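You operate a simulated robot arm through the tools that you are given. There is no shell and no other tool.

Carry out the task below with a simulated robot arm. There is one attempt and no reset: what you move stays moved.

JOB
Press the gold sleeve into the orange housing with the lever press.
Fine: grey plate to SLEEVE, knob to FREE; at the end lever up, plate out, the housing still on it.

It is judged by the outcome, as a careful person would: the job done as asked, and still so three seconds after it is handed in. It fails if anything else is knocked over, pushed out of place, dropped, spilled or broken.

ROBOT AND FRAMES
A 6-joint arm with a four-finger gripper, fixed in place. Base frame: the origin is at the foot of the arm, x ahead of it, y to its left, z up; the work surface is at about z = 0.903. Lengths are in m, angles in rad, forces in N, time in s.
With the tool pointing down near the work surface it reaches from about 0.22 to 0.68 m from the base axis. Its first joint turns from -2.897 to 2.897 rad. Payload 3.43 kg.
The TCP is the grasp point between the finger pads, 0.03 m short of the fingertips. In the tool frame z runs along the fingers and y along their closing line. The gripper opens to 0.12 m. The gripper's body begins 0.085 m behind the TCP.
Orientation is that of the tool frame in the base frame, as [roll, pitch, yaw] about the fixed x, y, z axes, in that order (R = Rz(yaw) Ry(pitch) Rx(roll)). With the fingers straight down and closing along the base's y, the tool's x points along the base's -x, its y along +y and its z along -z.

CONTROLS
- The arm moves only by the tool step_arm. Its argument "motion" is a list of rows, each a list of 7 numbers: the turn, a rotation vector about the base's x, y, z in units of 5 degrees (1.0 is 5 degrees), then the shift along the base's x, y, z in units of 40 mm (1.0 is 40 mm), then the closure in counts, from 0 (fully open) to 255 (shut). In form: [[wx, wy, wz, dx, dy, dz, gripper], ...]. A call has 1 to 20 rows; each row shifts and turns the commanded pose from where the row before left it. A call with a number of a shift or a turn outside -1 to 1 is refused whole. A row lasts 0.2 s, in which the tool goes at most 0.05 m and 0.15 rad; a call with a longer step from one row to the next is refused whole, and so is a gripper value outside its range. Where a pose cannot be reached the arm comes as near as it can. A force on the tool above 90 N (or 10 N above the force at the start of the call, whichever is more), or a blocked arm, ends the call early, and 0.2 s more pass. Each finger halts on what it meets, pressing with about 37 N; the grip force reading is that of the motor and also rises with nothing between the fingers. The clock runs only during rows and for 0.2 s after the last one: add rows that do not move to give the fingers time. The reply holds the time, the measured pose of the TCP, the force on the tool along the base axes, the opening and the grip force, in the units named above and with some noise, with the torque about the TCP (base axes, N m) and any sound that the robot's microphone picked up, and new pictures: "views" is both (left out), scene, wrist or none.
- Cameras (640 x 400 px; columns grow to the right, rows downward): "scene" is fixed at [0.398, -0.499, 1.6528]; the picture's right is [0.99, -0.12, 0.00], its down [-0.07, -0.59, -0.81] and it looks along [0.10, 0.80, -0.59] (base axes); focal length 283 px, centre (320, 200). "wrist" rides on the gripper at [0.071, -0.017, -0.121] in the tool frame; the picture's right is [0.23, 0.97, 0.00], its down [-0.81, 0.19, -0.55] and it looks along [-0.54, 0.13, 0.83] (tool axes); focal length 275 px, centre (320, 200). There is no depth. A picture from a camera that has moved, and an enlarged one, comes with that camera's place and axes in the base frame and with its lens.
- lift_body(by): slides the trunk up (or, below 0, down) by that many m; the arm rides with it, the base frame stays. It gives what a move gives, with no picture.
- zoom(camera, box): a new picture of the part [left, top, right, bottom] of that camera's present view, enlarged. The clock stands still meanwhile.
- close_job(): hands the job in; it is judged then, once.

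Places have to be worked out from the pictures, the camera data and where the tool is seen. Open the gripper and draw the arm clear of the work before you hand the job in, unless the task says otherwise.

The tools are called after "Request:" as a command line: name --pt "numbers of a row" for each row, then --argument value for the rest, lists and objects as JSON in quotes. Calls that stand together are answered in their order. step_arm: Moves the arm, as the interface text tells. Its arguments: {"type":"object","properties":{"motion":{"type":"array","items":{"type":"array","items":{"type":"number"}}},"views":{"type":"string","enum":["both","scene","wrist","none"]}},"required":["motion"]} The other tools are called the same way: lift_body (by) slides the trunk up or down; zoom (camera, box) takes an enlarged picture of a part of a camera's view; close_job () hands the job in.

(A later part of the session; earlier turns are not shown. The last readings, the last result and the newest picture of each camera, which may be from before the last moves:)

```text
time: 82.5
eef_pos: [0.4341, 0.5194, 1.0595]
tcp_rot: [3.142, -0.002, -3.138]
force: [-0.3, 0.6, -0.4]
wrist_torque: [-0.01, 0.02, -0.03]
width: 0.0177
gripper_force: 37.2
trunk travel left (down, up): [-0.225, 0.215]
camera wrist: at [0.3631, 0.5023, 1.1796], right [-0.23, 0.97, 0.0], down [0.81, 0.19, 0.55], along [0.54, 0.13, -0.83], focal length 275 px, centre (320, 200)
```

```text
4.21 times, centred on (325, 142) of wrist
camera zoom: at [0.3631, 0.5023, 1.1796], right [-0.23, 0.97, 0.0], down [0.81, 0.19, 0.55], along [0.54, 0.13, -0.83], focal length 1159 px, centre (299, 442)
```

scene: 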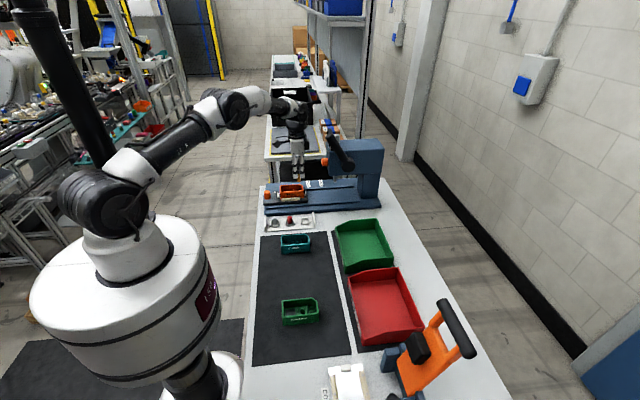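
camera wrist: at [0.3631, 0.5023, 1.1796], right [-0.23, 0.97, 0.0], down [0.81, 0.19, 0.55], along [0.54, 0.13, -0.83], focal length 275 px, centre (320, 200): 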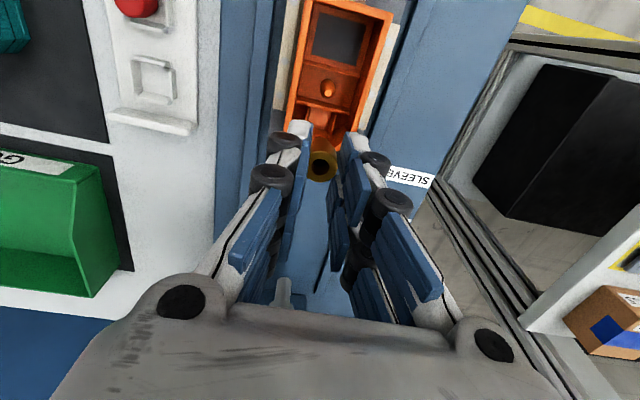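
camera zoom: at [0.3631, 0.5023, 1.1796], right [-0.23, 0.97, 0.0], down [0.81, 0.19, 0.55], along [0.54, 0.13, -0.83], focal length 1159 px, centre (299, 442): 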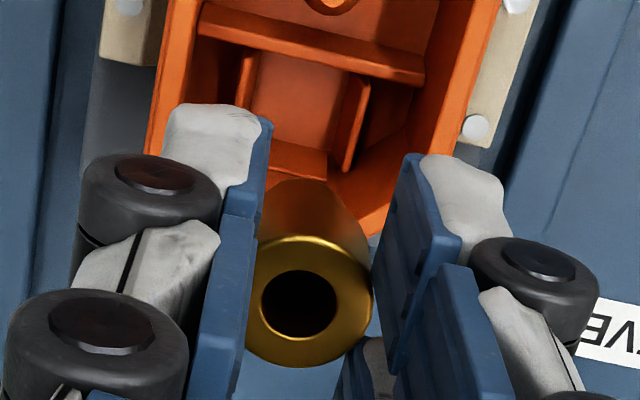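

In the same view the sleeve's axis is at (0.4341, 0.5193) and the pocket's centre at (0.4349, 0.5195) — aligned within 1 mm. I lower slowly until the fingertips are just above the housing rim.

Request:
step_arm --pt "0 0 0 0.02 0.005 -0.2 255" --pt "0 0 0 0 0 -0.25 255" --pt "0 0 0 0 0 -0.25 255" --pt "0 0 0 0 0 -0.25 255" --pt "0 0 0 0 0 -0.2 255" --pt "0 0 0 0 0 -0.15 255" --pt "0 0 0 0 0 -0.08 255" --pt "0 0 0 0 0 0 255" --views "both"

Request:
zoom --camera "wrist" --box '[260, 60, 380, 200]'

Request:
zoom --camera "scene" --box '[275, 175, 325, 207]'

```text
time: 84.3
eef_pos: [0.4352, 0.5206, 1.0041]
tcp_rot: [3.14, -0.001, -3.139]
force: [-0.2, 0.7, -0.7]
wrist_torque: [-0.01, 0.02, 0.0]
width: 0.0175
gripper_force: 37.7
trunk travel left (down, up): [-0.225, 0.215]
camera wrist: at [0.3638, 0.5026, 1.1236], right [-0.23, 0.97, 0.0], down [0.81, 0.19, 0.55], along [0.54, 0.13, -0.83], focal length 275 px, centre (320, 200)
```

scene: 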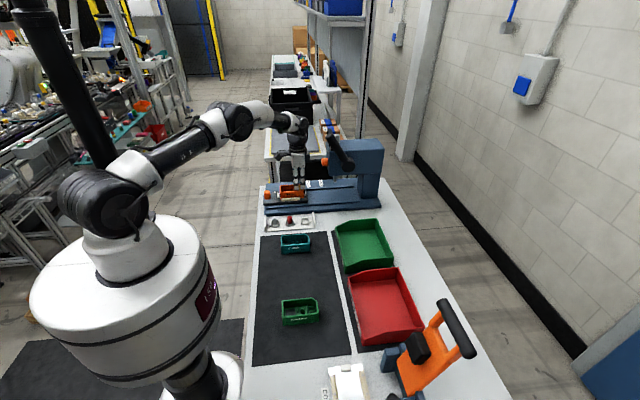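
wrist: 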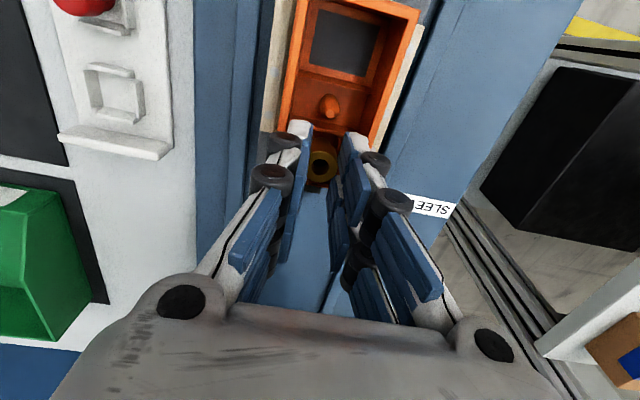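

```text
2.86 times, centred on (320, 130) of wrist
camera zoom: at [0.3638, 0.5026, 1.1236], right [-0.23, 0.97, 0.0], down [0.81, 0.19, 0.55], along [0.54, 0.13, -0.83], focal length 786 px, centre (320, 400)
```

zoom: 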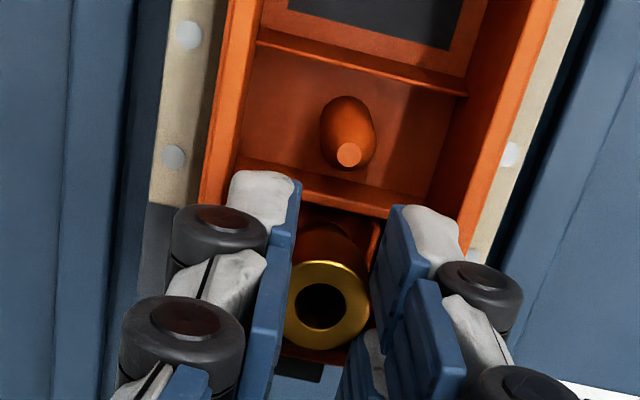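

```text
12.50 times, centred on (300, 191) of scene
camera zoom: at [0.398, -0.499, 1.6528], right [0.99, -0.12, 0.0], down [-0.07, -0.59, -0.81], along [0.1, 0.8, -0.59], focal length 3536 px, centre (570, 312)
```

zoom: 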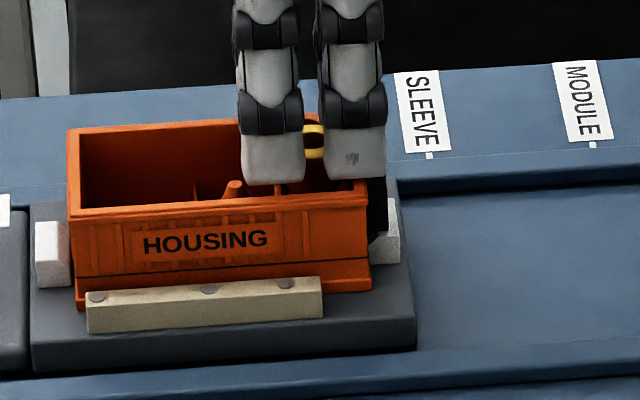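

No contact so far; I lower 2 mm more, watching for contact with the rim.

Request:
step_arm --pt "0 0 0 0 0 -0.03 255" --pt "0 0 0 0 0 -0.025 255" --pt "0 0 0 0 0 0 255" --views "none"

```text
time: 85.1
eef_pos: [0.4353, 0.52, 1.0031]
tcp_rot: [3.14, 0.002, -3.139]
force: [-0.4, -0.2, 6.1]
wrist_torque: [-0.03, -0.09, -0.01]
width: 0.0177
gripper_force: 36.9
trunk travel left (down, up): [-0.225, 0.215]
```

Contact of 6 N, whose torque points to the outer finger tips touching the +x rim — as low as I can go. I raise 1 mm and open slightly to let the sleeve drop into the pocket.

Request:
step_arm --pt "0 0 0 0 0 0.03 255" --pt "0 0 0 0 0 0 205" --pt "0 0 0 0 0 0 190" --pt "0 0 0 0 0 0 180" --pt "0 0 0 0 0 0 180" --views "both"

Request:
zoom --camera "wrist" --box '[260, 60, 380, 200]'

Request:
zoom --camera "scene" --box '[275, 175, 325, 207]'

```text
time: 86.3
eef_pos: [0.4335, 0.5206, 1.0031]
tcp_rot: [3.139, 0.001, -3.14]
force: [-0.2, -0.6, 4.8]
wrist_torque: [-0.06, 0.02, -0.01]
width: 0.0341
gripper_force: 0.1
trunk travel left (down, up): [-0.225, 0.215]
camera wrist: at [0.3634, 0.5019, 1.1233], right [-0.23, 0.97, 0.0], down [0.81, 0.19, 0.55], along [0.54, 0.13, -0.83], focal length 275 px, centre (320, 200)
```

scene: 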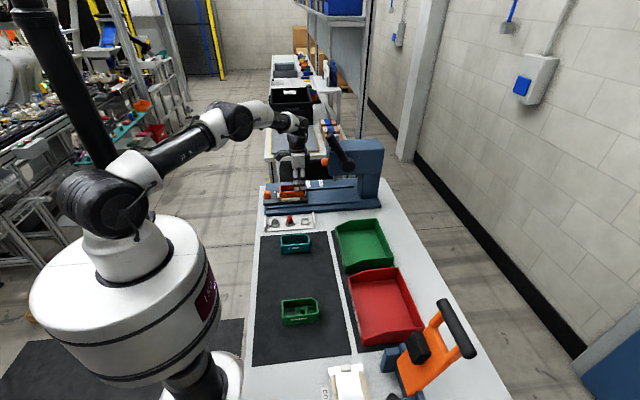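
wrist: 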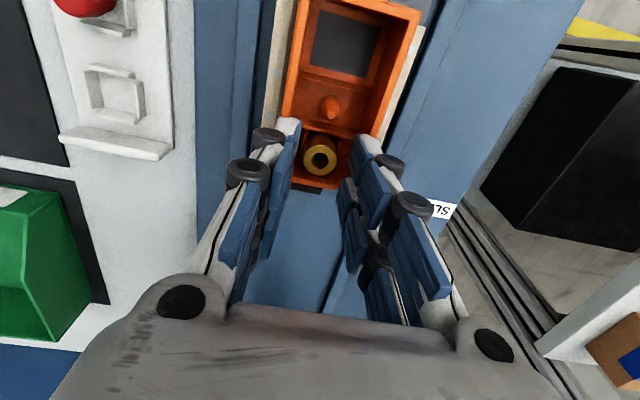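

```text
2.86 times, centred on (320, 130) of wrist
camera zoom: at [0.3634, 0.5019, 1.1233], right [-0.23, 0.97, 0.0], down [0.81, 0.19, 0.55], along [0.54, 0.13, -0.83], focal length 786 px, centre (320, 400)
```

zoom: 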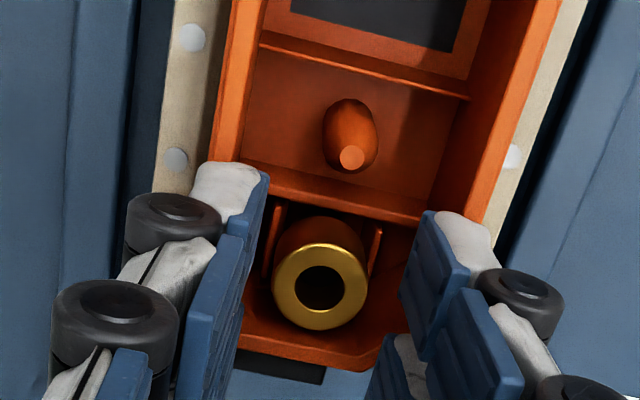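

```text
12.50 times, centred on (300, 191) of scene
camera zoom: at [0.398, -0.499, 1.6528], right [0.99, -0.12, 0.0], down [-0.07, -0.59, -0.81], along [0.1, 0.8, -0.59], focal length 3536 px, centre (570, 312)
```

zoom: 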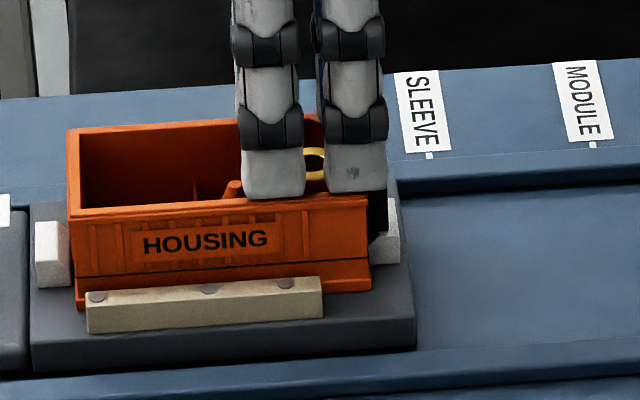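

The sleeve is released and standing in the pocket. I rise straight up and inspect its height and uprightness.

Request:
step_arm --pt "0 0 0 0 0 0.1 175" --pt "0 0 0 0 0 0.3 170" --pt "0 0 0 0 0 0.6 170" --pt "0 0 0 -0.3 -0.2 0.8 170" --pt "0 0 0 -0.6 -0.2 0.6 150" --pt "0 0 0 -0.7 -0.2 0 150" --pt "0 0 0 -0.5 0 0 150" --pt "0 0 0 0 0 0 150" --views "both"

Request:
zoom --camera "wrist" --box '[270, 130, 370, 250]'

Request:
zoom --camera "scene" --box '[275, 175, 325, 207]'

```text
time: 88.1
eef_pos: [0.3513, 0.4963, 1.0982]
tcp_rot: [3.14, -0.001, -3.138]
force: [0.6, -0.2, 0.7]
wrist_torque: [-0.02, 0.03, -0.04]
width: 0.0494
gripper_force: 0.0
trunk travel left (down, up): [-0.225, 0.215]
camera wrist: at [0.2801, 0.4787, 1.2179], right [-0.23, 0.97, 0.0], down [0.81, 0.19, 0.55], along [0.54, 0.13, -0.83], focal length 275 px, centre (320, 200)
```

scene: 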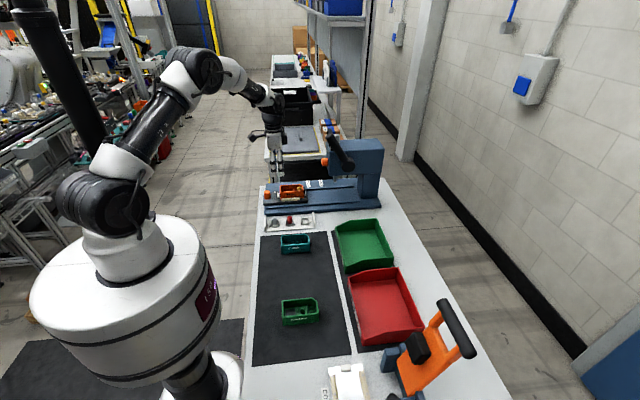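
wrist: 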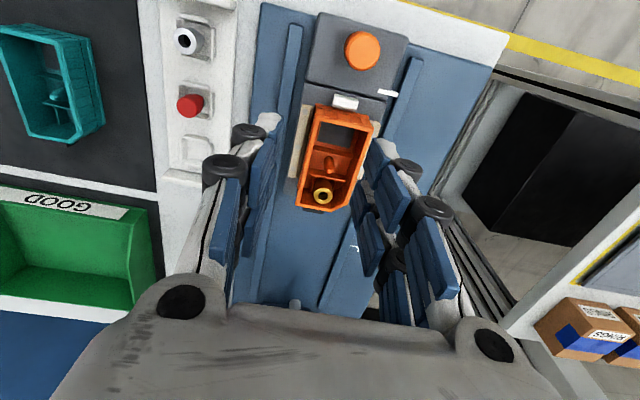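

```text
3.33 times, centred on (320, 190) of wrist
camera zoom: at [0.2801, 0.4787, 1.2179], right [-0.23, 0.97, 0.0], down [0.81, 0.19, 0.55], along [0.54, 0.13, -0.83], focal length 918 px, centre (320, 233)
```

zoom: 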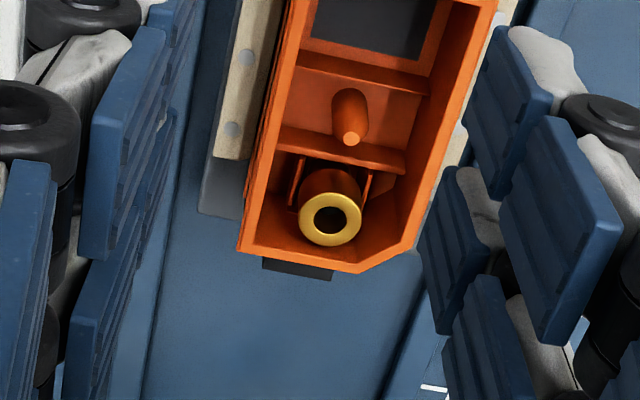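

```text
12.50 times, centred on (300, 191) of scene
camera zoom: at [0.398, -0.499, 1.6528], right [0.99, -0.12, 0.0], down [-0.07, -0.59, -0.81], along [0.1, 0.8, -0.59], focal length 3536 px, centre (570, 312)
```

zoom: 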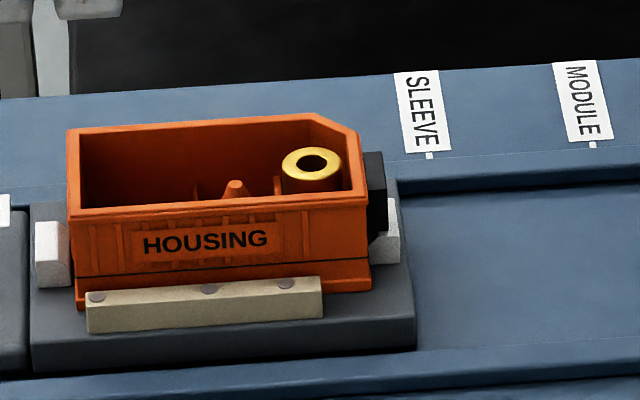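

The sleeve stands upright in the pocket with its top about level with the rim. I now go back to the plate's post with the 20° tilt as before.

Request:
step_arm --pt "0 -1 0 -0.4 0.145 -0.1 95" --pt "0 -1 0 -0.4 0.145 -0.3 95" --pt "0 -1 0 -0.4 0.145 -0.4 95" --pt "0 -1 0 -0.37 0.145 -0.6 95" --pt "0 0 0 0 0 -0.6 95" --pt "0 0 0 0 0 -0.6 95" --pt "0 0 0 0 0 -0.4 95" --pt "0 0 0 0 0 0 95" --views "wrist"

```text
time: 89.9
eef_pos: [0.2891, 0.5203, 0.9802]
tcp_rot: [3.14, 0.348, -3.138]
force: [0.4, -0.5, 0.3]
wrist_torque: [-0.01, -0.03, 0.01]
width: 0.0753
gripper_force: 0.1
trunk travel left (down, up): [-0.225, 0.215]
camera wrist: at [0.1803, 0.5019, 1.0688], right [-0.22, 0.97, -0.08], down [0.57, 0.19, 0.8], along [0.79, 0.13, -0.6], focal length 275 px, centre (320, 200)
```

wrist: 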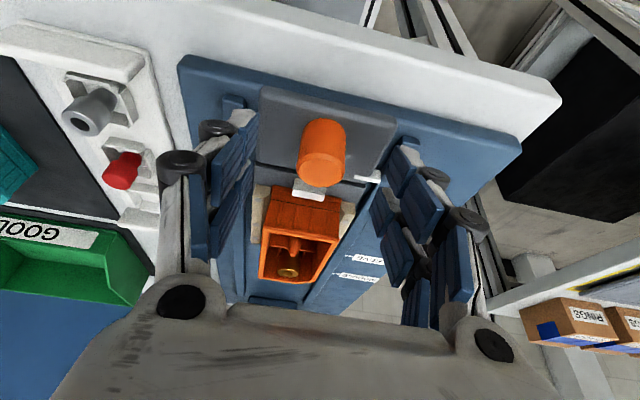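

Over the post; I lower the last centimetre and grip it.

Request:
step_arm --pt "0 0 0 -0.01 0 -0.15 95" --pt "0 0 0 0 0 -0.1 95" --pt "0 0 0 0 0 0 150" --pt "0 0 0 0 0 0 200" --pt "0 0 0 0 0 0 255" --pt "0 0 0 0 0 0 255" --views "none"

```text
time: 91.3
eef_pos: [0.2874, 0.5194, 0.9696]
tcp_rot: [3.137, 0.349, -3.141]
force: [0.2, 2.1, -1.2]
wrist_torque: [0.06, -0.04, 0.02]
width: 0.027
gripper_force: 20.3
trunk travel left (down, up): [-0.225, 0.215]
```

Held again. I slide the plate smoothly toward the SLEEVE mark, stopping slightly short for a check.

Request:
step_arm --pt "0 0 0 0.05 0.01 0 255" --pt "0 0 0 0.1 0 0 255" --pt "0 0 0 0.2 0 0 255" --pt "0 0 0 0.25 0 0 255" --pt "0 0 0 0.25 0 0 255" --pt "0 0 0 0.25 0 0 255" --pt "0 0 0 0.25 0 0 255" --pt "0 0 0 0.25 0 0 255" --pt "0 0 0 0.25 0 0 255" --pt "0 0 0 0.25 0 0 255" --pt "0 0 0 0.25 0 0 255" --pt "0 0 0 0.25 0 0 255" --pt "0 0 0 0.25 0 0 255" --pt "0 0 0 0.25 0 0 255" --pt "0 0 0 0.25 0 0 255" --pt "0 0 0 0.25 0 0 255" --pt "0 0 0 0.1 0 0 255" --pt "0 0 0 0.05 0 0 255" --pt "0 0 0 0 0 0 255" --views "both"

Request:
zoom --camera "scene" --box '[290, 160, 350, 200]'

Request:
zoom --camera "scene" --box '[300, 175, 325, 195]'

```text
time: 95.3
eef_pos: [0.438, 0.519, 0.9689]
tcp_rot: [3.14, 0.353, -3.14]
force: [0.3, 5.5, 11.7]
wrist_torque: [0.02, 0.25, 0.06]
width: 0.0266
gripper_force: 45.1
trunk travel left (down, up): [-0.225, 0.215]
camera wrist: at [0.3288, 0.502, 1.058], right [-0.22, 0.97, -0.08], down [0.57, 0.19, 0.8], along [0.79, 0.13, -0.6], focal length 275 px, centre (320, 200)
```

scene: 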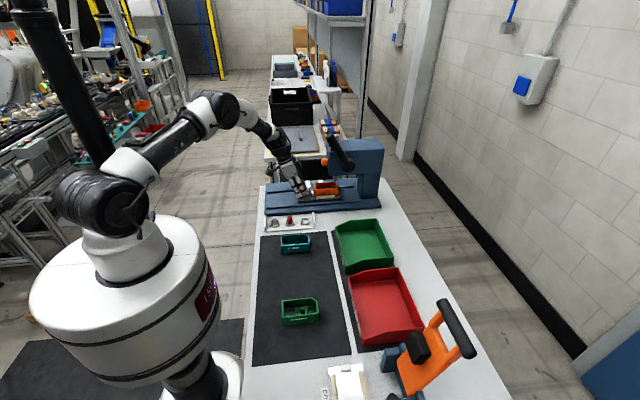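
wrist: 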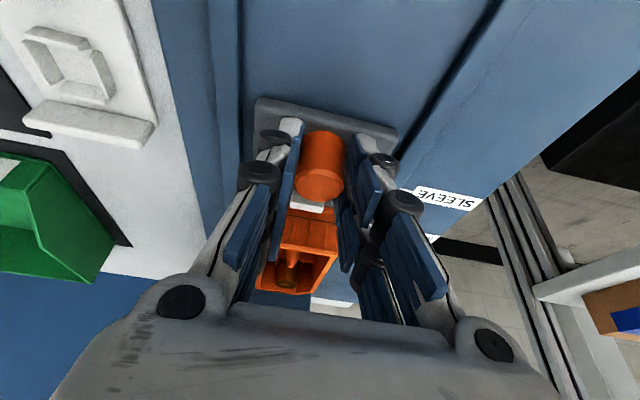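

```text
10.00 times, centred on (320, 180) of scene
camera zoom: at [0.398, -0.499, 1.6528], right [0.99, -0.12, 0.0], down [-0.07, -0.59, -0.81], along [0.1, 0.8, -0.59], focal length 2829 px, centre (320, 400)
```

zoom: 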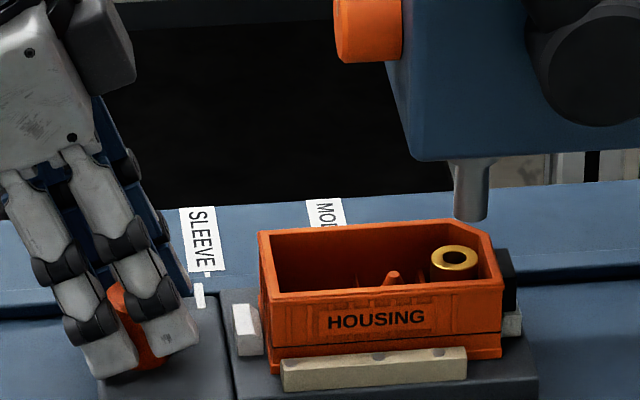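

```text
16.00 times, centred on (312, 185) of scene
camera zoom: at [0.398, -0.499, 1.6528], right [0.99, -0.12, 0.0], down [-0.07, -0.59, -0.81], along [0.1, 0.8, -0.59], focal length 4526 px, centre (440, 440)
```

zoom: 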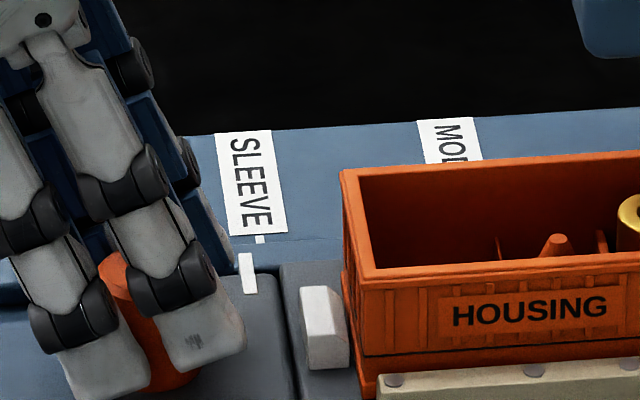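

The pointer is ~5 mm short of the SLEEVE tick, and the ram is likewise ~6 mm past the sleeve's axis — consistent. I advance 5.5 mm.

Request:
step_arm --pt "0 0 0 0.07 0 -0.02 255" --pt "0 0 0 0.068 0 0 255" --pt "0 0 0 0 0 0 255" --views "none"

Request:
zoom --camera "scene" --box '[290, 160, 350, 200]'

Request:
zoom --camera "scene" --box '[300, 175, 325, 195]'

```text
time: 96.1
eef_pos: [0.4432, 0.5204, 0.9698]
tcp_rot: [3.138, 0.351, -3.141]
force: [0.6, 5.4, 19.8]
wrist_torque: [-0.17, 0.38, -0.05]
width: 0.0267
gripper_force: 45.2
trunk travel left (down, up): [-0.225, 0.215]
```

```text
10.00 times, centred on (320, 180) of scene
camera zoom: at [0.398, -0.499, 1.6528], right [0.99, -0.12, 0.0], down [-0.07, -0.59, -0.81], along [0.1, 0.8, -0.59], focal length 2829 px, centre (320, 400)
```

zoom: 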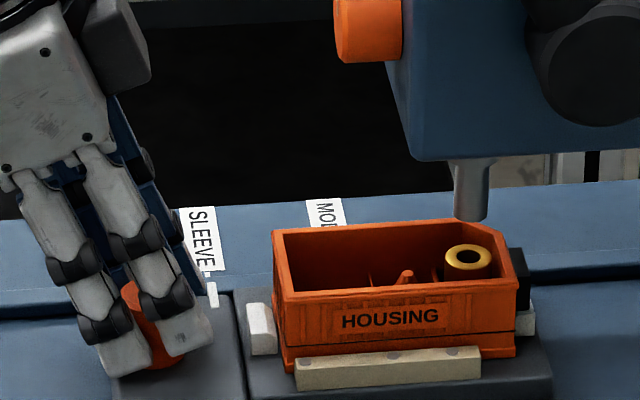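

```text
16.00 times, centred on (312, 185) of scene
camera zoom: at [0.398, -0.499, 1.6528], right [0.99, -0.12, 0.0], down [-0.07, -0.59, -0.81], along [0.1, 0.8, -0.59], focal length 4526 px, centre (440, 440)
```

zoom: 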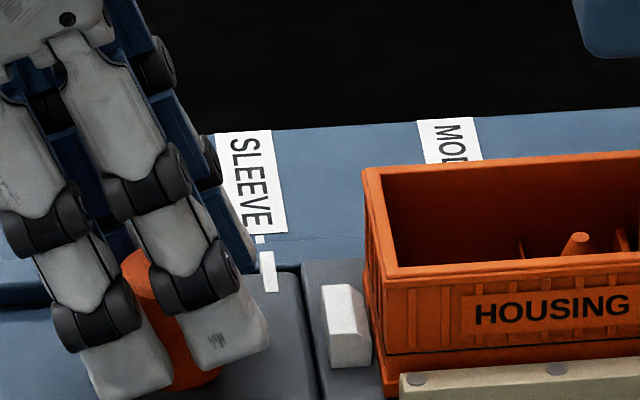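

Pointer and SLEEVE tick are now aligned and the sleeve is directly under the ram. I release the post gently and withdraw upward/backward.

Request:
step_arm --pt "0 0 0 0 0 0.04 255" --pt "0 0 0 0 0 0 170" --pt "0 0 0 0 0 0 100" --pt "0 0 0 0 0 0 100" --pt "0 0 0 0 0 0.3 100" --pt "0 0 0 -0.1 0 0.6 100" --pt "0 0 0 -0.5 -0.2 0.6 100" --pt "0 0 0 -0.8 -0.4 0.4 100" --pt "0 0 0 -0.8 -0.4 0.2 100" --pt "0 0 0 0 0 0 100" --views "both"

Request:
zoom --camera "scene" --box '[285, 120, 375, 200]'

Request:
zoom --camera "wrist" --box '[230, 100, 410, 300]'

```text
time: 98.3
eef_pos: [0.3548, 0.4784, 1.0533]
tcp_rot: [3.142, 0.349, -3.14]
force: [0.3, -0.5, 0.1]
wrist_torque: [-0.01, 0.05, -0.01]
width: 0.0729
gripper_force: 0.0
trunk travel left (down, up): [-0.225, 0.215]
camera wrist: at [0.2479, 0.4607, 1.1423], right [-0.22, 0.97, -0.08], down [0.57, 0.19, 0.8], along [0.79, 0.13, -0.6], focal length 275 px, centre (320, 200)
```

scene: 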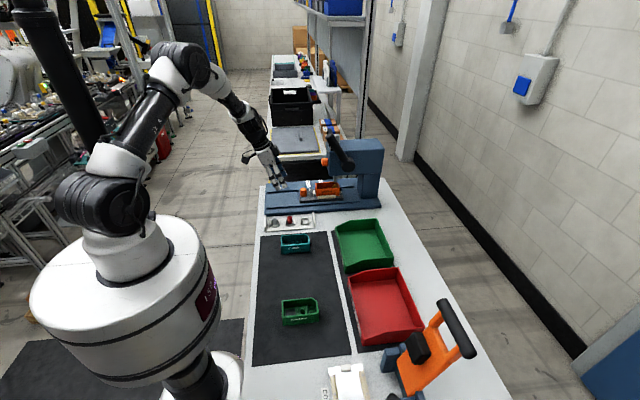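
wrist: 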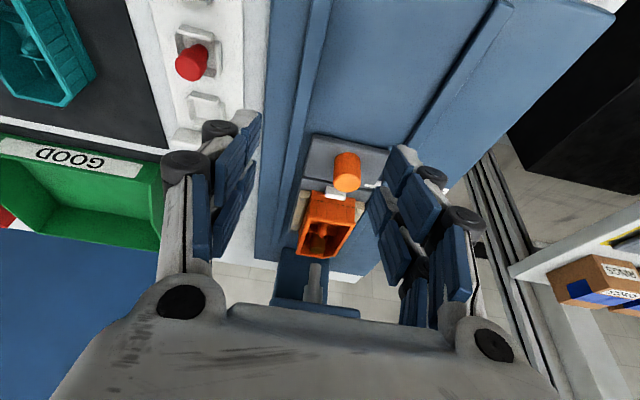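

```text
5.00 times, centred on (330, 160) of scene
camera zoom: at [0.398, -0.499, 1.6528], right [0.99, -0.12, 0.0], down [-0.07, -0.59, -0.81], along [0.1, 0.8, -0.59], focal length 1414 px, centre (270, 400)
```

zoom: 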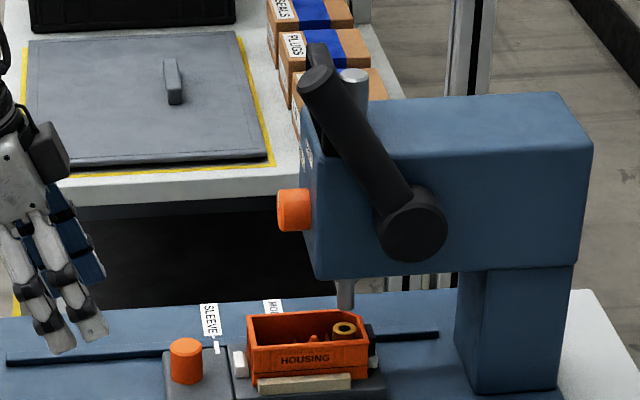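

```text
2.00 times, centred on (320, 200) of wrist
camera zoom: at [0.2479, 0.4607, 1.1423], right [-0.22, 0.97, -0.08], down [0.57, 0.19, 0.8], along [0.79, 0.13, -0.6], focal length 551 px, centre (320, 200)
```

zoom: 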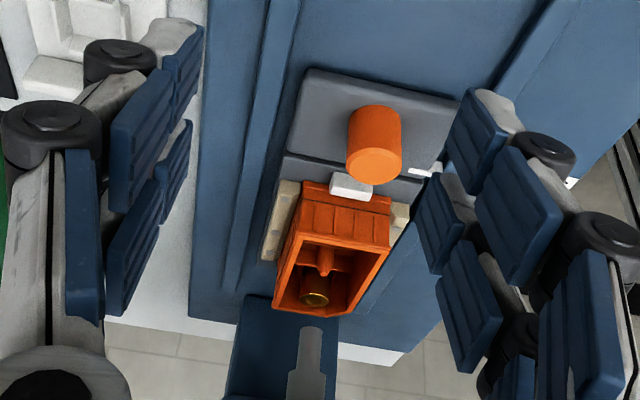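

The plate is set. For the lever (hub ≈ (0.625, 0.45, 1.118), grip end ≈ (0.546, 0.45, 1.236)), I'll straddle the grip with the tool pointing +y. First I level the tool and stage at about (0.45, 0.28, 1.20).

Request:
step_arm --pt "0 0.5 0 0.1 -0.62 0.5 100" --pt "0 0.5 0 0.3 -0.62 0.46 100" --pt "0 0.5 0 0.3 -0.62 0.46 100" --pt "0 0.5 0 0.3 -0.62 0.46 100" --pt "0 0.5 0 0.3 -0.62 0.46 100" --pt "0 0.5 0 0.3 -0.62 0.46 100" --pt "0 0.5 0 0.3 -0.62 0.46 100" --pt "0 0.5 0 0.4 -0.62 0.4 100" --pt "0 0 0 0 0 0 100" --views "scene"

```text
time: 100.3
eef_pos: [0.4488, 0.2825, 1.2014]
tcp_rot: [3.141, 0.0, -3.14]
force: [0.0, 0.0, 0.9]
wrist_torque: [0.03, 0.02, 0.01]
width: 0.0728
gripper_force: 0.0
trunk travel left (down, up): [-0.225, 0.215]
```

scene: 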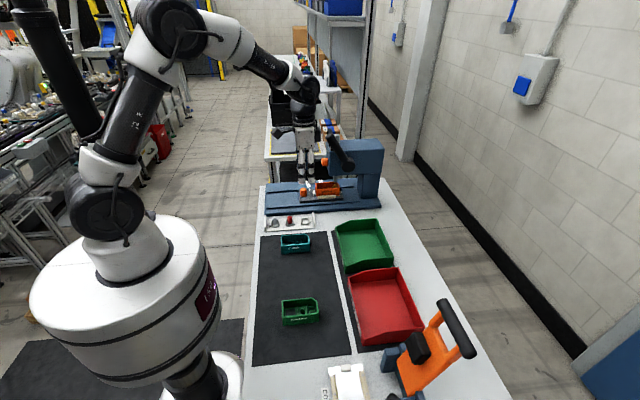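

Now I rotate the tool +90° about x so it points along +y (away from the scene camera, toward the lever).

Request:
step_arm --pt "1 0 0 0 0 0 100" --pt "1 0 0 0 0 0 100" --pt "1 0 0 0 0 0 100" --pt "1 0 0 0 0 0 100" --pt "1 0 0 0 0 0 100" --pt "1 0 0 0 0 0 100" --pt "1 0 0 0 0 0 100" --pt "1 0 0 0 0 0 100" --pt "1 0 0 0 0 0 100" --pt "1 0 0 0 0 0 100" --pt "1 0 0 0 0 0 100" --pt "1 0 0 0 0 0 100" --pt "1 0 0 0 0 0 100" --pt "1 0 0 0 0 0 100" --pt "1 0 0 0 0 0 100" --pt "1 0 0 0 0 0 100" --pt "1 0 0 0 0 0 100" --pt "1 0 0 0 0 0 100" --pt "0 0 0 0 0 0 100" --views "both"

```text
time: 104.3
eef_pos: [0.4483, 0.2812, 1.2004]
tcp_rot: [1.569, 0.0, 3.141]
force: [0.2, -1.0, -0.6]
wrist_torque: [-0.01, 0.02, -0.01]
width: 0.073
gripper_force: 0.0
trunk travel left (down, up): [-0.225, 0.215]
camera wrist: at [0.3762, 0.16, 1.1832], right [-0.23, 0.0, 0.97], down [0.81, -0.55, 0.19], along [0.54, 0.83, 0.13], focal length 275 px, centre (320, 200)
```

scene: 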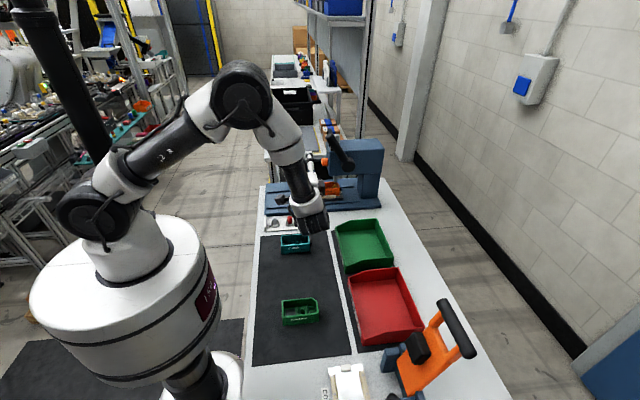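
wrist: 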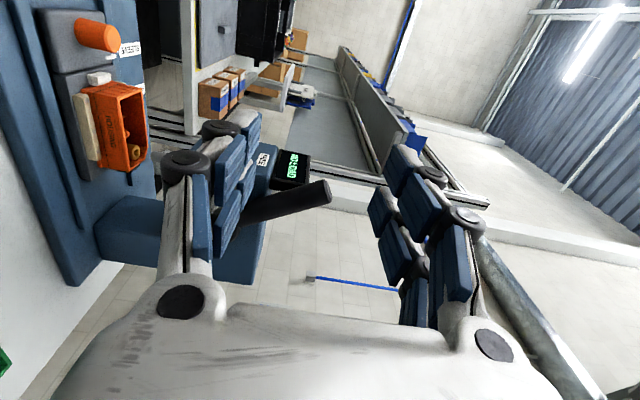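

The tool points along +y and I can see the lever and display from the side. I zoom to fix the lever's position.

Request:
zoom --camera "wrist" --box '[210, 120, 350, 300]'

Request:
zoom --camera "scene" --box '[300, 120, 390, 220]'

```text
2.22 times, centred on (280, 210) of wrist
camera zoom: at [0.3762, 0.16, 1.1832], right [-0.23, 0.0, 0.97], down [0.81, -0.55, 0.19], along [0.54, 0.83, 0.13], focal length 612 px, centre (409, 178)
```

zoom: 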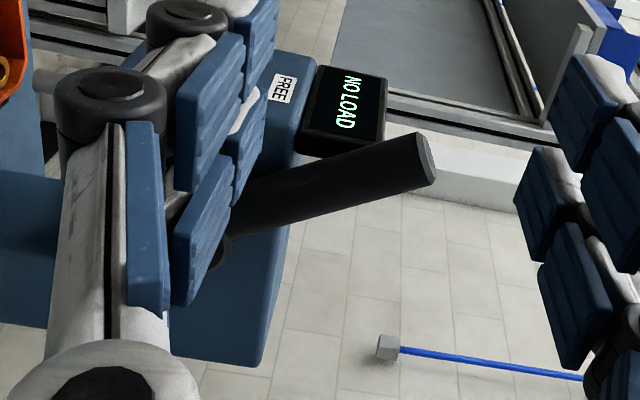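

```text
4.00 times, centred on (345, 170) of scene
camera zoom: at [0.398, -0.499, 1.6528], right [0.99, -0.12, 0.0], down [-0.07, -0.59, -0.81], along [0.1, 0.8, -0.59], focal length 1132 px, centre (220, 320)
```

zoom: 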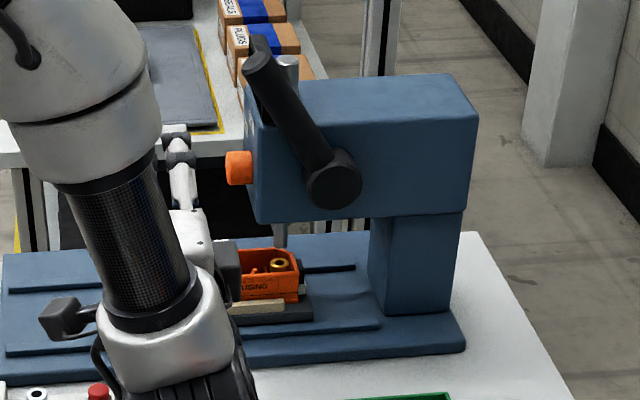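

Lever axis: end at (0.552, 0.455, 1.236), inclined ≈33° from vertical, pivot near (0.6265, 1.120). I roll the tool +57° about y so the fingers will straddle it square-on, and line up at its mid-grip (0.569, y 0.30, 1.210).

Request:
step_arm --pt "0 0.957 0 0.251 0.04 0.02 90" --pt "0 0.957 0 0.251 0.04 0.02 90" --pt "0 0.957 0 0.251 0.04 0.02 90" --pt "0 0.957 0 0.251 0.04 0.02 90" --pt "0 0.957 0 0.251 0.04 0.02 90" --pt "0 0.957 0 0.251 0.04 0.02 90" --pt "0 0.957 0 0.251 0.04 0.02 90" --pt "0 0.957 0 0.251 0.04 0.02 90" --pt "0 0.957 0 0.251 0.04 0.02 90" --pt "0 0.957 0 0.251 0.04 0.02 90" --pt "0 0.957 0 0.251 0.04 0.02 90" --pt "0 0.957 0 0.251 0.04 0.02 90" --pt "0 0 0 0 0 0 90" --views "both"

Request:
zoom --camera "wrist" --box '[220, 60, 420, 260]'

```text
time: 107.1
eef_pos: [0.5664, 0.3004, 1.2109]
tcp_rot: [1.571, -1.004, 3.142]
force: [-0.2, 0.3, -0.3]
wrist_torque: [-0.03, -0.01, 0.01]
width: 0.0777
gripper_force: 0.1
trunk travel left (down, up): [-0.225, 0.215]
camera wrist: at [0.5143, 0.1792, 1.2614], right [0.7, 0.0, 0.72], down [0.6, -0.55, -0.58], along [0.4, 0.83, -0.39], focal length 275 px, centre (320, 200)
```

scene: 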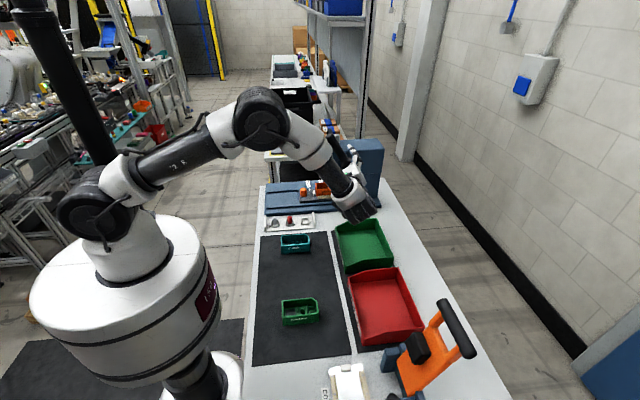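
wrist: 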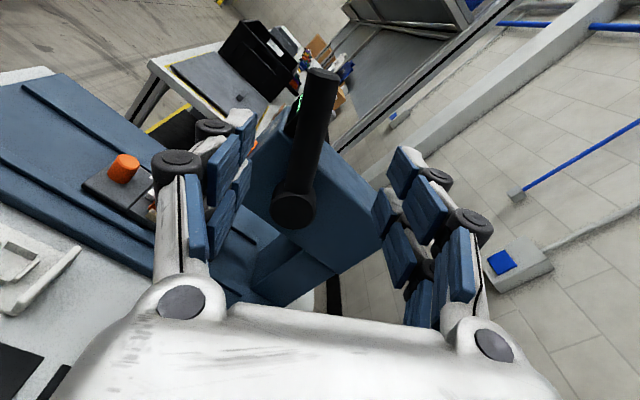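

```text
2.00 times, centred on (320, 160) of wrist
camera zoom: at [0.5143, 0.1792, 1.2614], right [0.7, 0.0, 0.72], down [0.6, -0.55, -0.58], along [0.4, 0.83, -0.39], focal length 551 px, centre (320, 280)
```

zoom: 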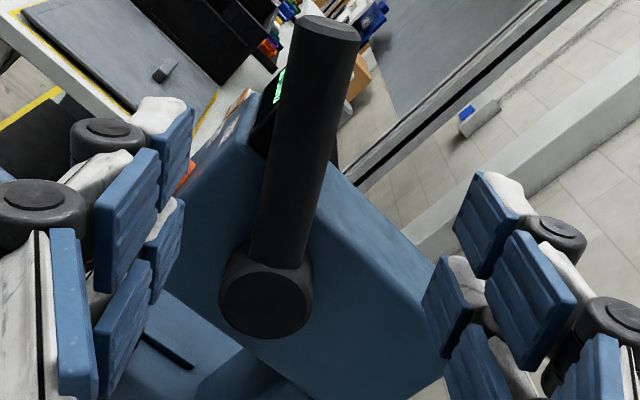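

The lever now lies squarely between the open fingers in the view. I advance along +y so the fingers straddle the grip (tips to y≈0.463, short of the head's side).

Request:
step_arm --pt "0 0 0 -0.06 0.5 -0.04 90" --pt "0 0 0 0 0.7 0 90" --pt "0 0 0 0 0.7 0 90" --pt "0 0 0 0 0.7 0 90" --pt "0 0 0 0 0.4 0 90" --pt "0 0 0 0 0.2 0 90" --pt "0 0 0 0 0.1 0 90" --pt "0 0 0 0 0 0 90" --views "both"

Request:
zoom --camera "wrist" --box '[200, 60, 440, 280]'

Request:
zoom --camera "scene" --box '[300, 120, 390, 220]'

```text
time: 108.9
eef_pos: [0.5666, 0.4326, 1.2083]
tcp_rot: [1.571, -1.002, 3.141]
force: [1.1, 0.1, 0.5]
wrist_torque: [0.01, 0.0, 0.05]
width: 0.0774
gripper_force: 0.0
trunk travel left (down, up): [-0.225, 0.215]
camera wrist: at [0.5125, 0.3112, 1.2591], right [0.7, 0.0, 0.72], down [0.6, -0.55, -0.58], along [0.4, 0.83, -0.38], focal length 275 px, centre (320, 200)
```

scene: 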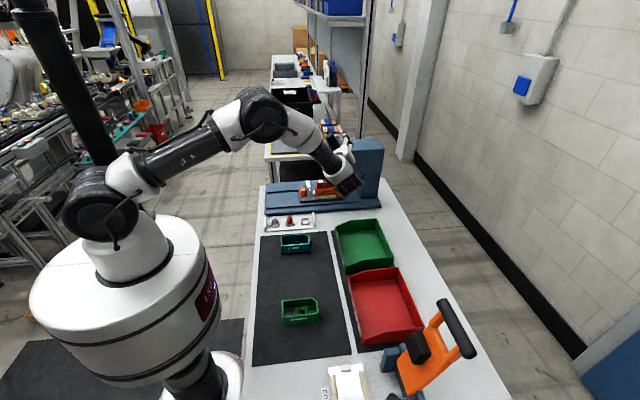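
wrist: 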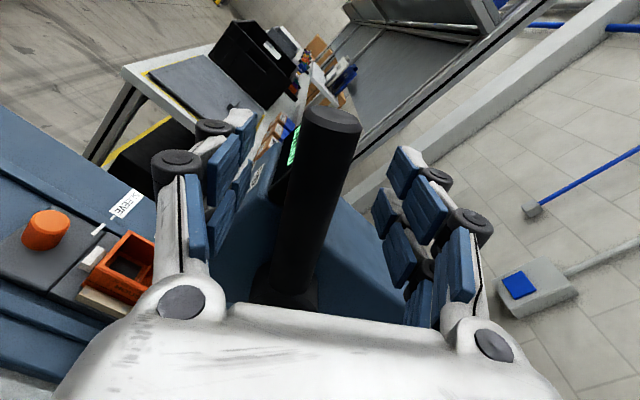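

```text
1.82 times, centred on (320, 170) of wrist
camera zoom: at [0.5125, 0.3112, 1.2591], right [0.7, 0.0, 0.72], down [0.6, -0.55, -0.58], along [0.4, 0.83, -0.38], focal length 500 px, centre (320, 254)
```

zoom: 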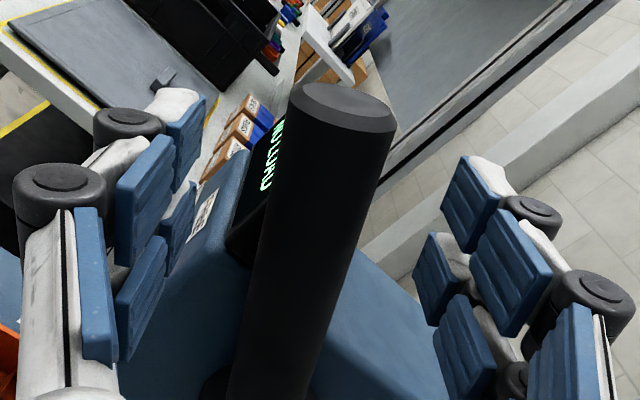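

```text
4.00 times, centred on (345, 170) of scene
camera zoom: at [0.398, -0.499, 1.6528], right [0.99, -0.12, 0.0], down [-0.07, -0.59, -0.81], along [0.1, 0.8, -0.59], focal length 1132 px, centre (220, 320)
```

zoom: 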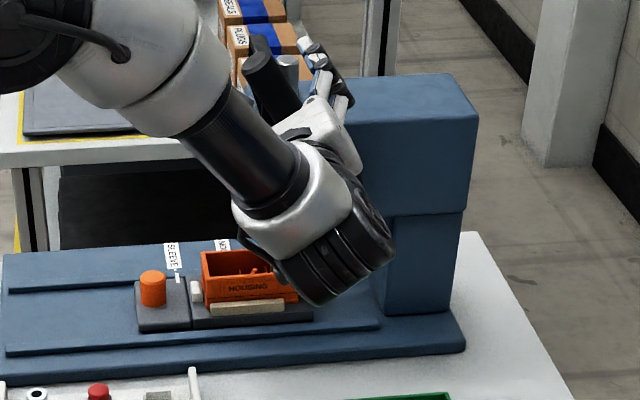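

The grip is straddled. I narrow the fingers to ~0.038 m around it and begin pulling the lever along its arc (5° steps), watching force.

Request:
step_arm --pt "0 0 0 0 0 0 140" --pt "0 0 0 0 0 0 172" --pt "0 0 0 0 0 0 172" --pt "0 -1 0 -0.198 0 -0.135 172" --pt "0 -1 0 -0.185 0 -0.152 172" --pt "0 0 0 0 0 0 172" --views "wrist"

Request:
zoom --camera "wrist" --box '[200, 60, 440, 280]'

Request:
zoom --camera "scene" --box '[300, 120, 390, 220]'

```text
time: 110.3
eef_pos: [0.5503, 0.4325, 1.197]
tcp_rot: [1.57, -0.827, -3.142]
force: [2.0, -0.6, 0.4]
wrist_torque: [0.03, 0.04, -0.03]
width: 0.0397
gripper_force: 0.5
trunk travel left (down, up): [-0.225, 0.215]
camera wrist: at [0.4892, 0.311, 1.237], right [0.56, 0.0, 0.83], down [0.69, -0.55, -0.47], along [0.46, 0.83, -0.31], focal length 275 px, centre (320, 200)
```

wrist: 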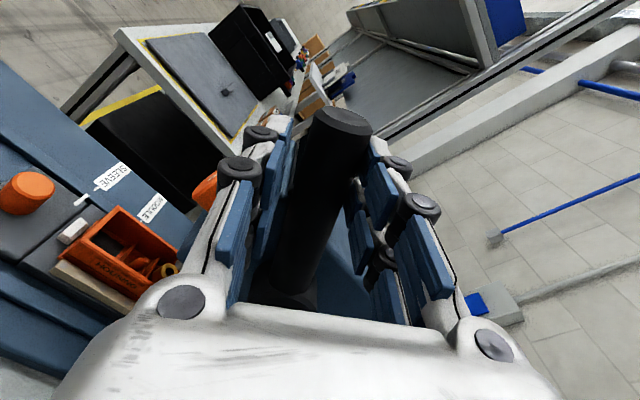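

```text
1.82 times, centred on (320, 170) of wrist
camera zoom: at [0.4892, 0.311, 1.237], right [0.56, 0.0, 0.83], down [0.69, -0.55, -0.47], along [0.46, 0.83, -0.31], focal length 500 px, centre (320, 254)
```

zoom: 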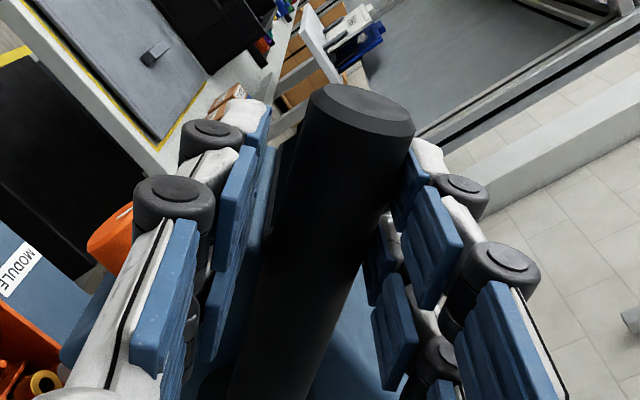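

```text
4.00 times, centred on (345, 170) of scene
camera zoom: at [0.398, -0.499, 1.6528], right [0.99, -0.12, 0.0], down [-0.07, -0.59, -0.81], along [0.1, 0.8, -0.59], focal length 1132 px, centre (220, 320)
```

zoom: 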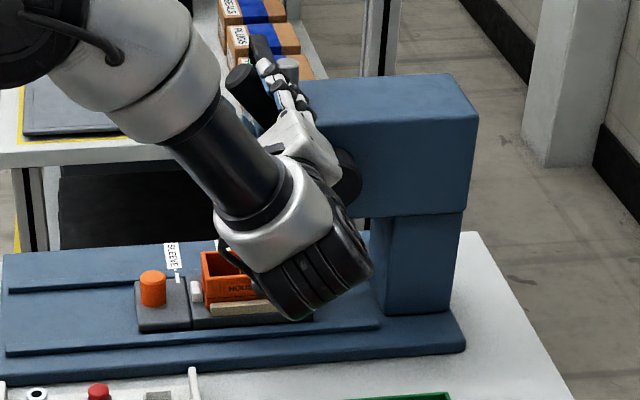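

The lever follows with only ~2 N. I continue the arc by 25° more.

Request:
step_arm --pt "0 -1 0 -0.171 0 -0.168 172" --pt "0 -1 0 -0.156 0 -0.182 172" --pt "0 -1 0 -0.14 0 -0.196 172" --pt "0 -1 0 -0.122 0 -0.207 172" --pt "0 -1 0 -0.104 0 -0.217 172" --pt "0 0 0 0 0 0 172" --views "both"

Request:
zoom --camera "scene" --box '[300, 120, 390, 220]'

Request:
zoom --camera "wrist" --box '[120, 60, 440, 300]'

```text
time: 111.7
eef_pos: [0.5223, 0.4335, 1.1581]
tcp_rot: [1.571, -0.391, 3.139]
force: [-0.1, 0.1, 1.2]
wrist_torque: [0.0, -0.02, -0.07]
width: 0.04
gripper_force: 0.3
trunk travel left (down, up): [-0.225, 0.215]
camera wrist: at [0.4494, 0.3118, 1.1693], right [0.16, 0.0, 0.99], down [0.82, -0.55, -0.13], along [0.55, 0.83, -0.09], focal length 275 px, centre (320, 200)
```

scene: 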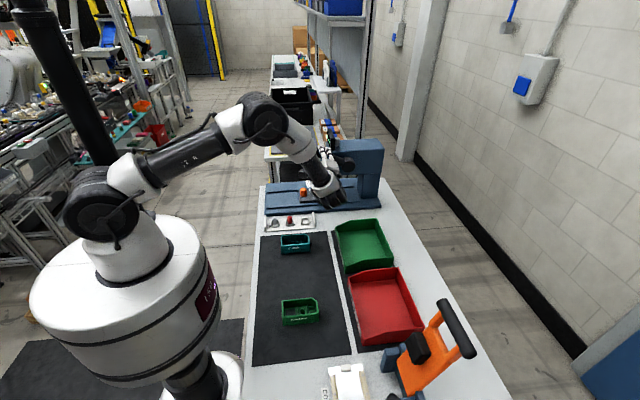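
wrist: 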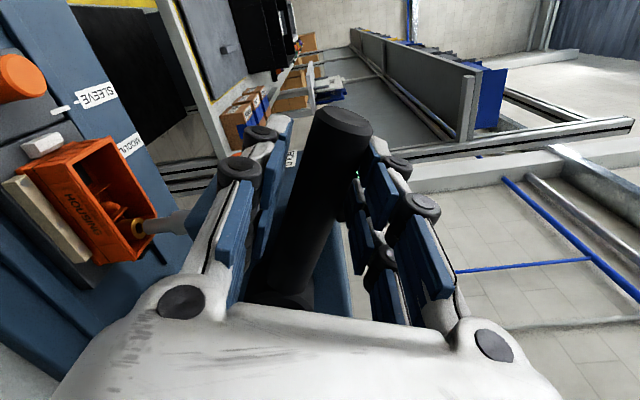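

```text
4.00 times, centred on (345, 170) of scene
camera zoom: at [0.398, -0.499, 1.6528], right [0.99, -0.12, 0.0], down [-0.07, -0.59, -0.81], along [0.1, 0.8, -0.59], focal length 1132 px, centre (220, 320)
```

zoom: 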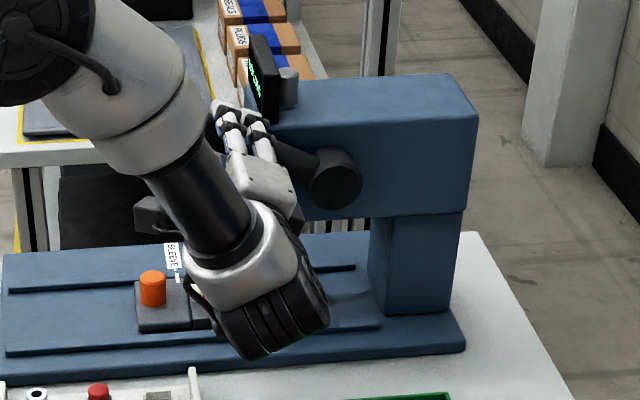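

```text
1.67 times, centred on (280, 180) of wrist
camera zoom: at [0.4494, 0.3118, 1.1693], right [0.16, 0.0, 0.99], down [0.82, -0.55, -0.13], along [0.55, 0.83, -0.09], focal length 459 px, centre (387, 233)
```

zoom: 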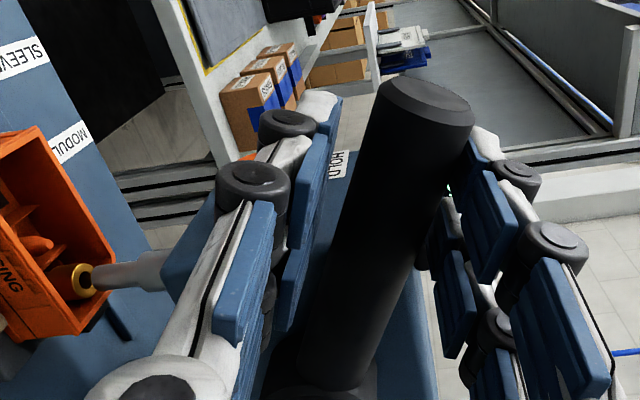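

The ram can be seen coming down right onto the gold sleeve. I zoom in there before applying load.

Request:
zoom --camera "wrist" --box '[20, 130, 220, 280]'

Request:
zoom --camera "scene" --box '[345, 125, 385, 150]'

```text
2.67 times, centred on (120, 205) of wrist
camera zoom: at [0.4494, 0.3118, 1.1693], right [0.16, 0.0, 0.99], down [0.82, -0.55, -0.13], along [0.55, 0.83, -0.09], focal length 734 px, centre (853, 187)
```

zoom: 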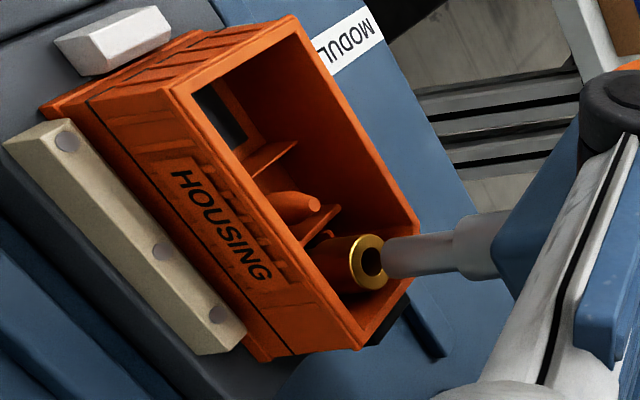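

```text
16.00 times, centred on (365, 138) of scene
camera zoom: at [0.398, -0.499, 1.6528], right [0.99, -0.12, 0.0], down [-0.07, -0.59, -0.81], along [0.1, 0.8, -0.59], focal length 4526 px, centre (-400, 1200)
```

zoom: 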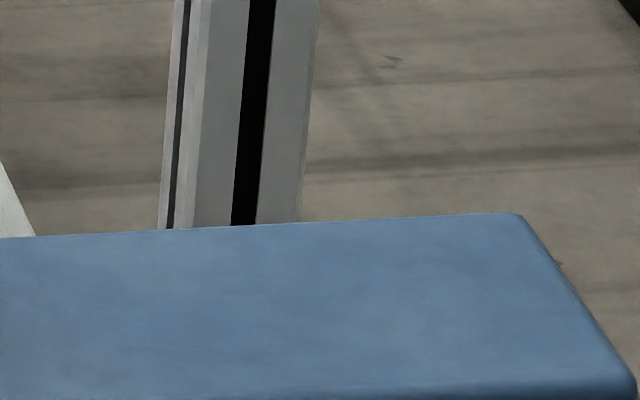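

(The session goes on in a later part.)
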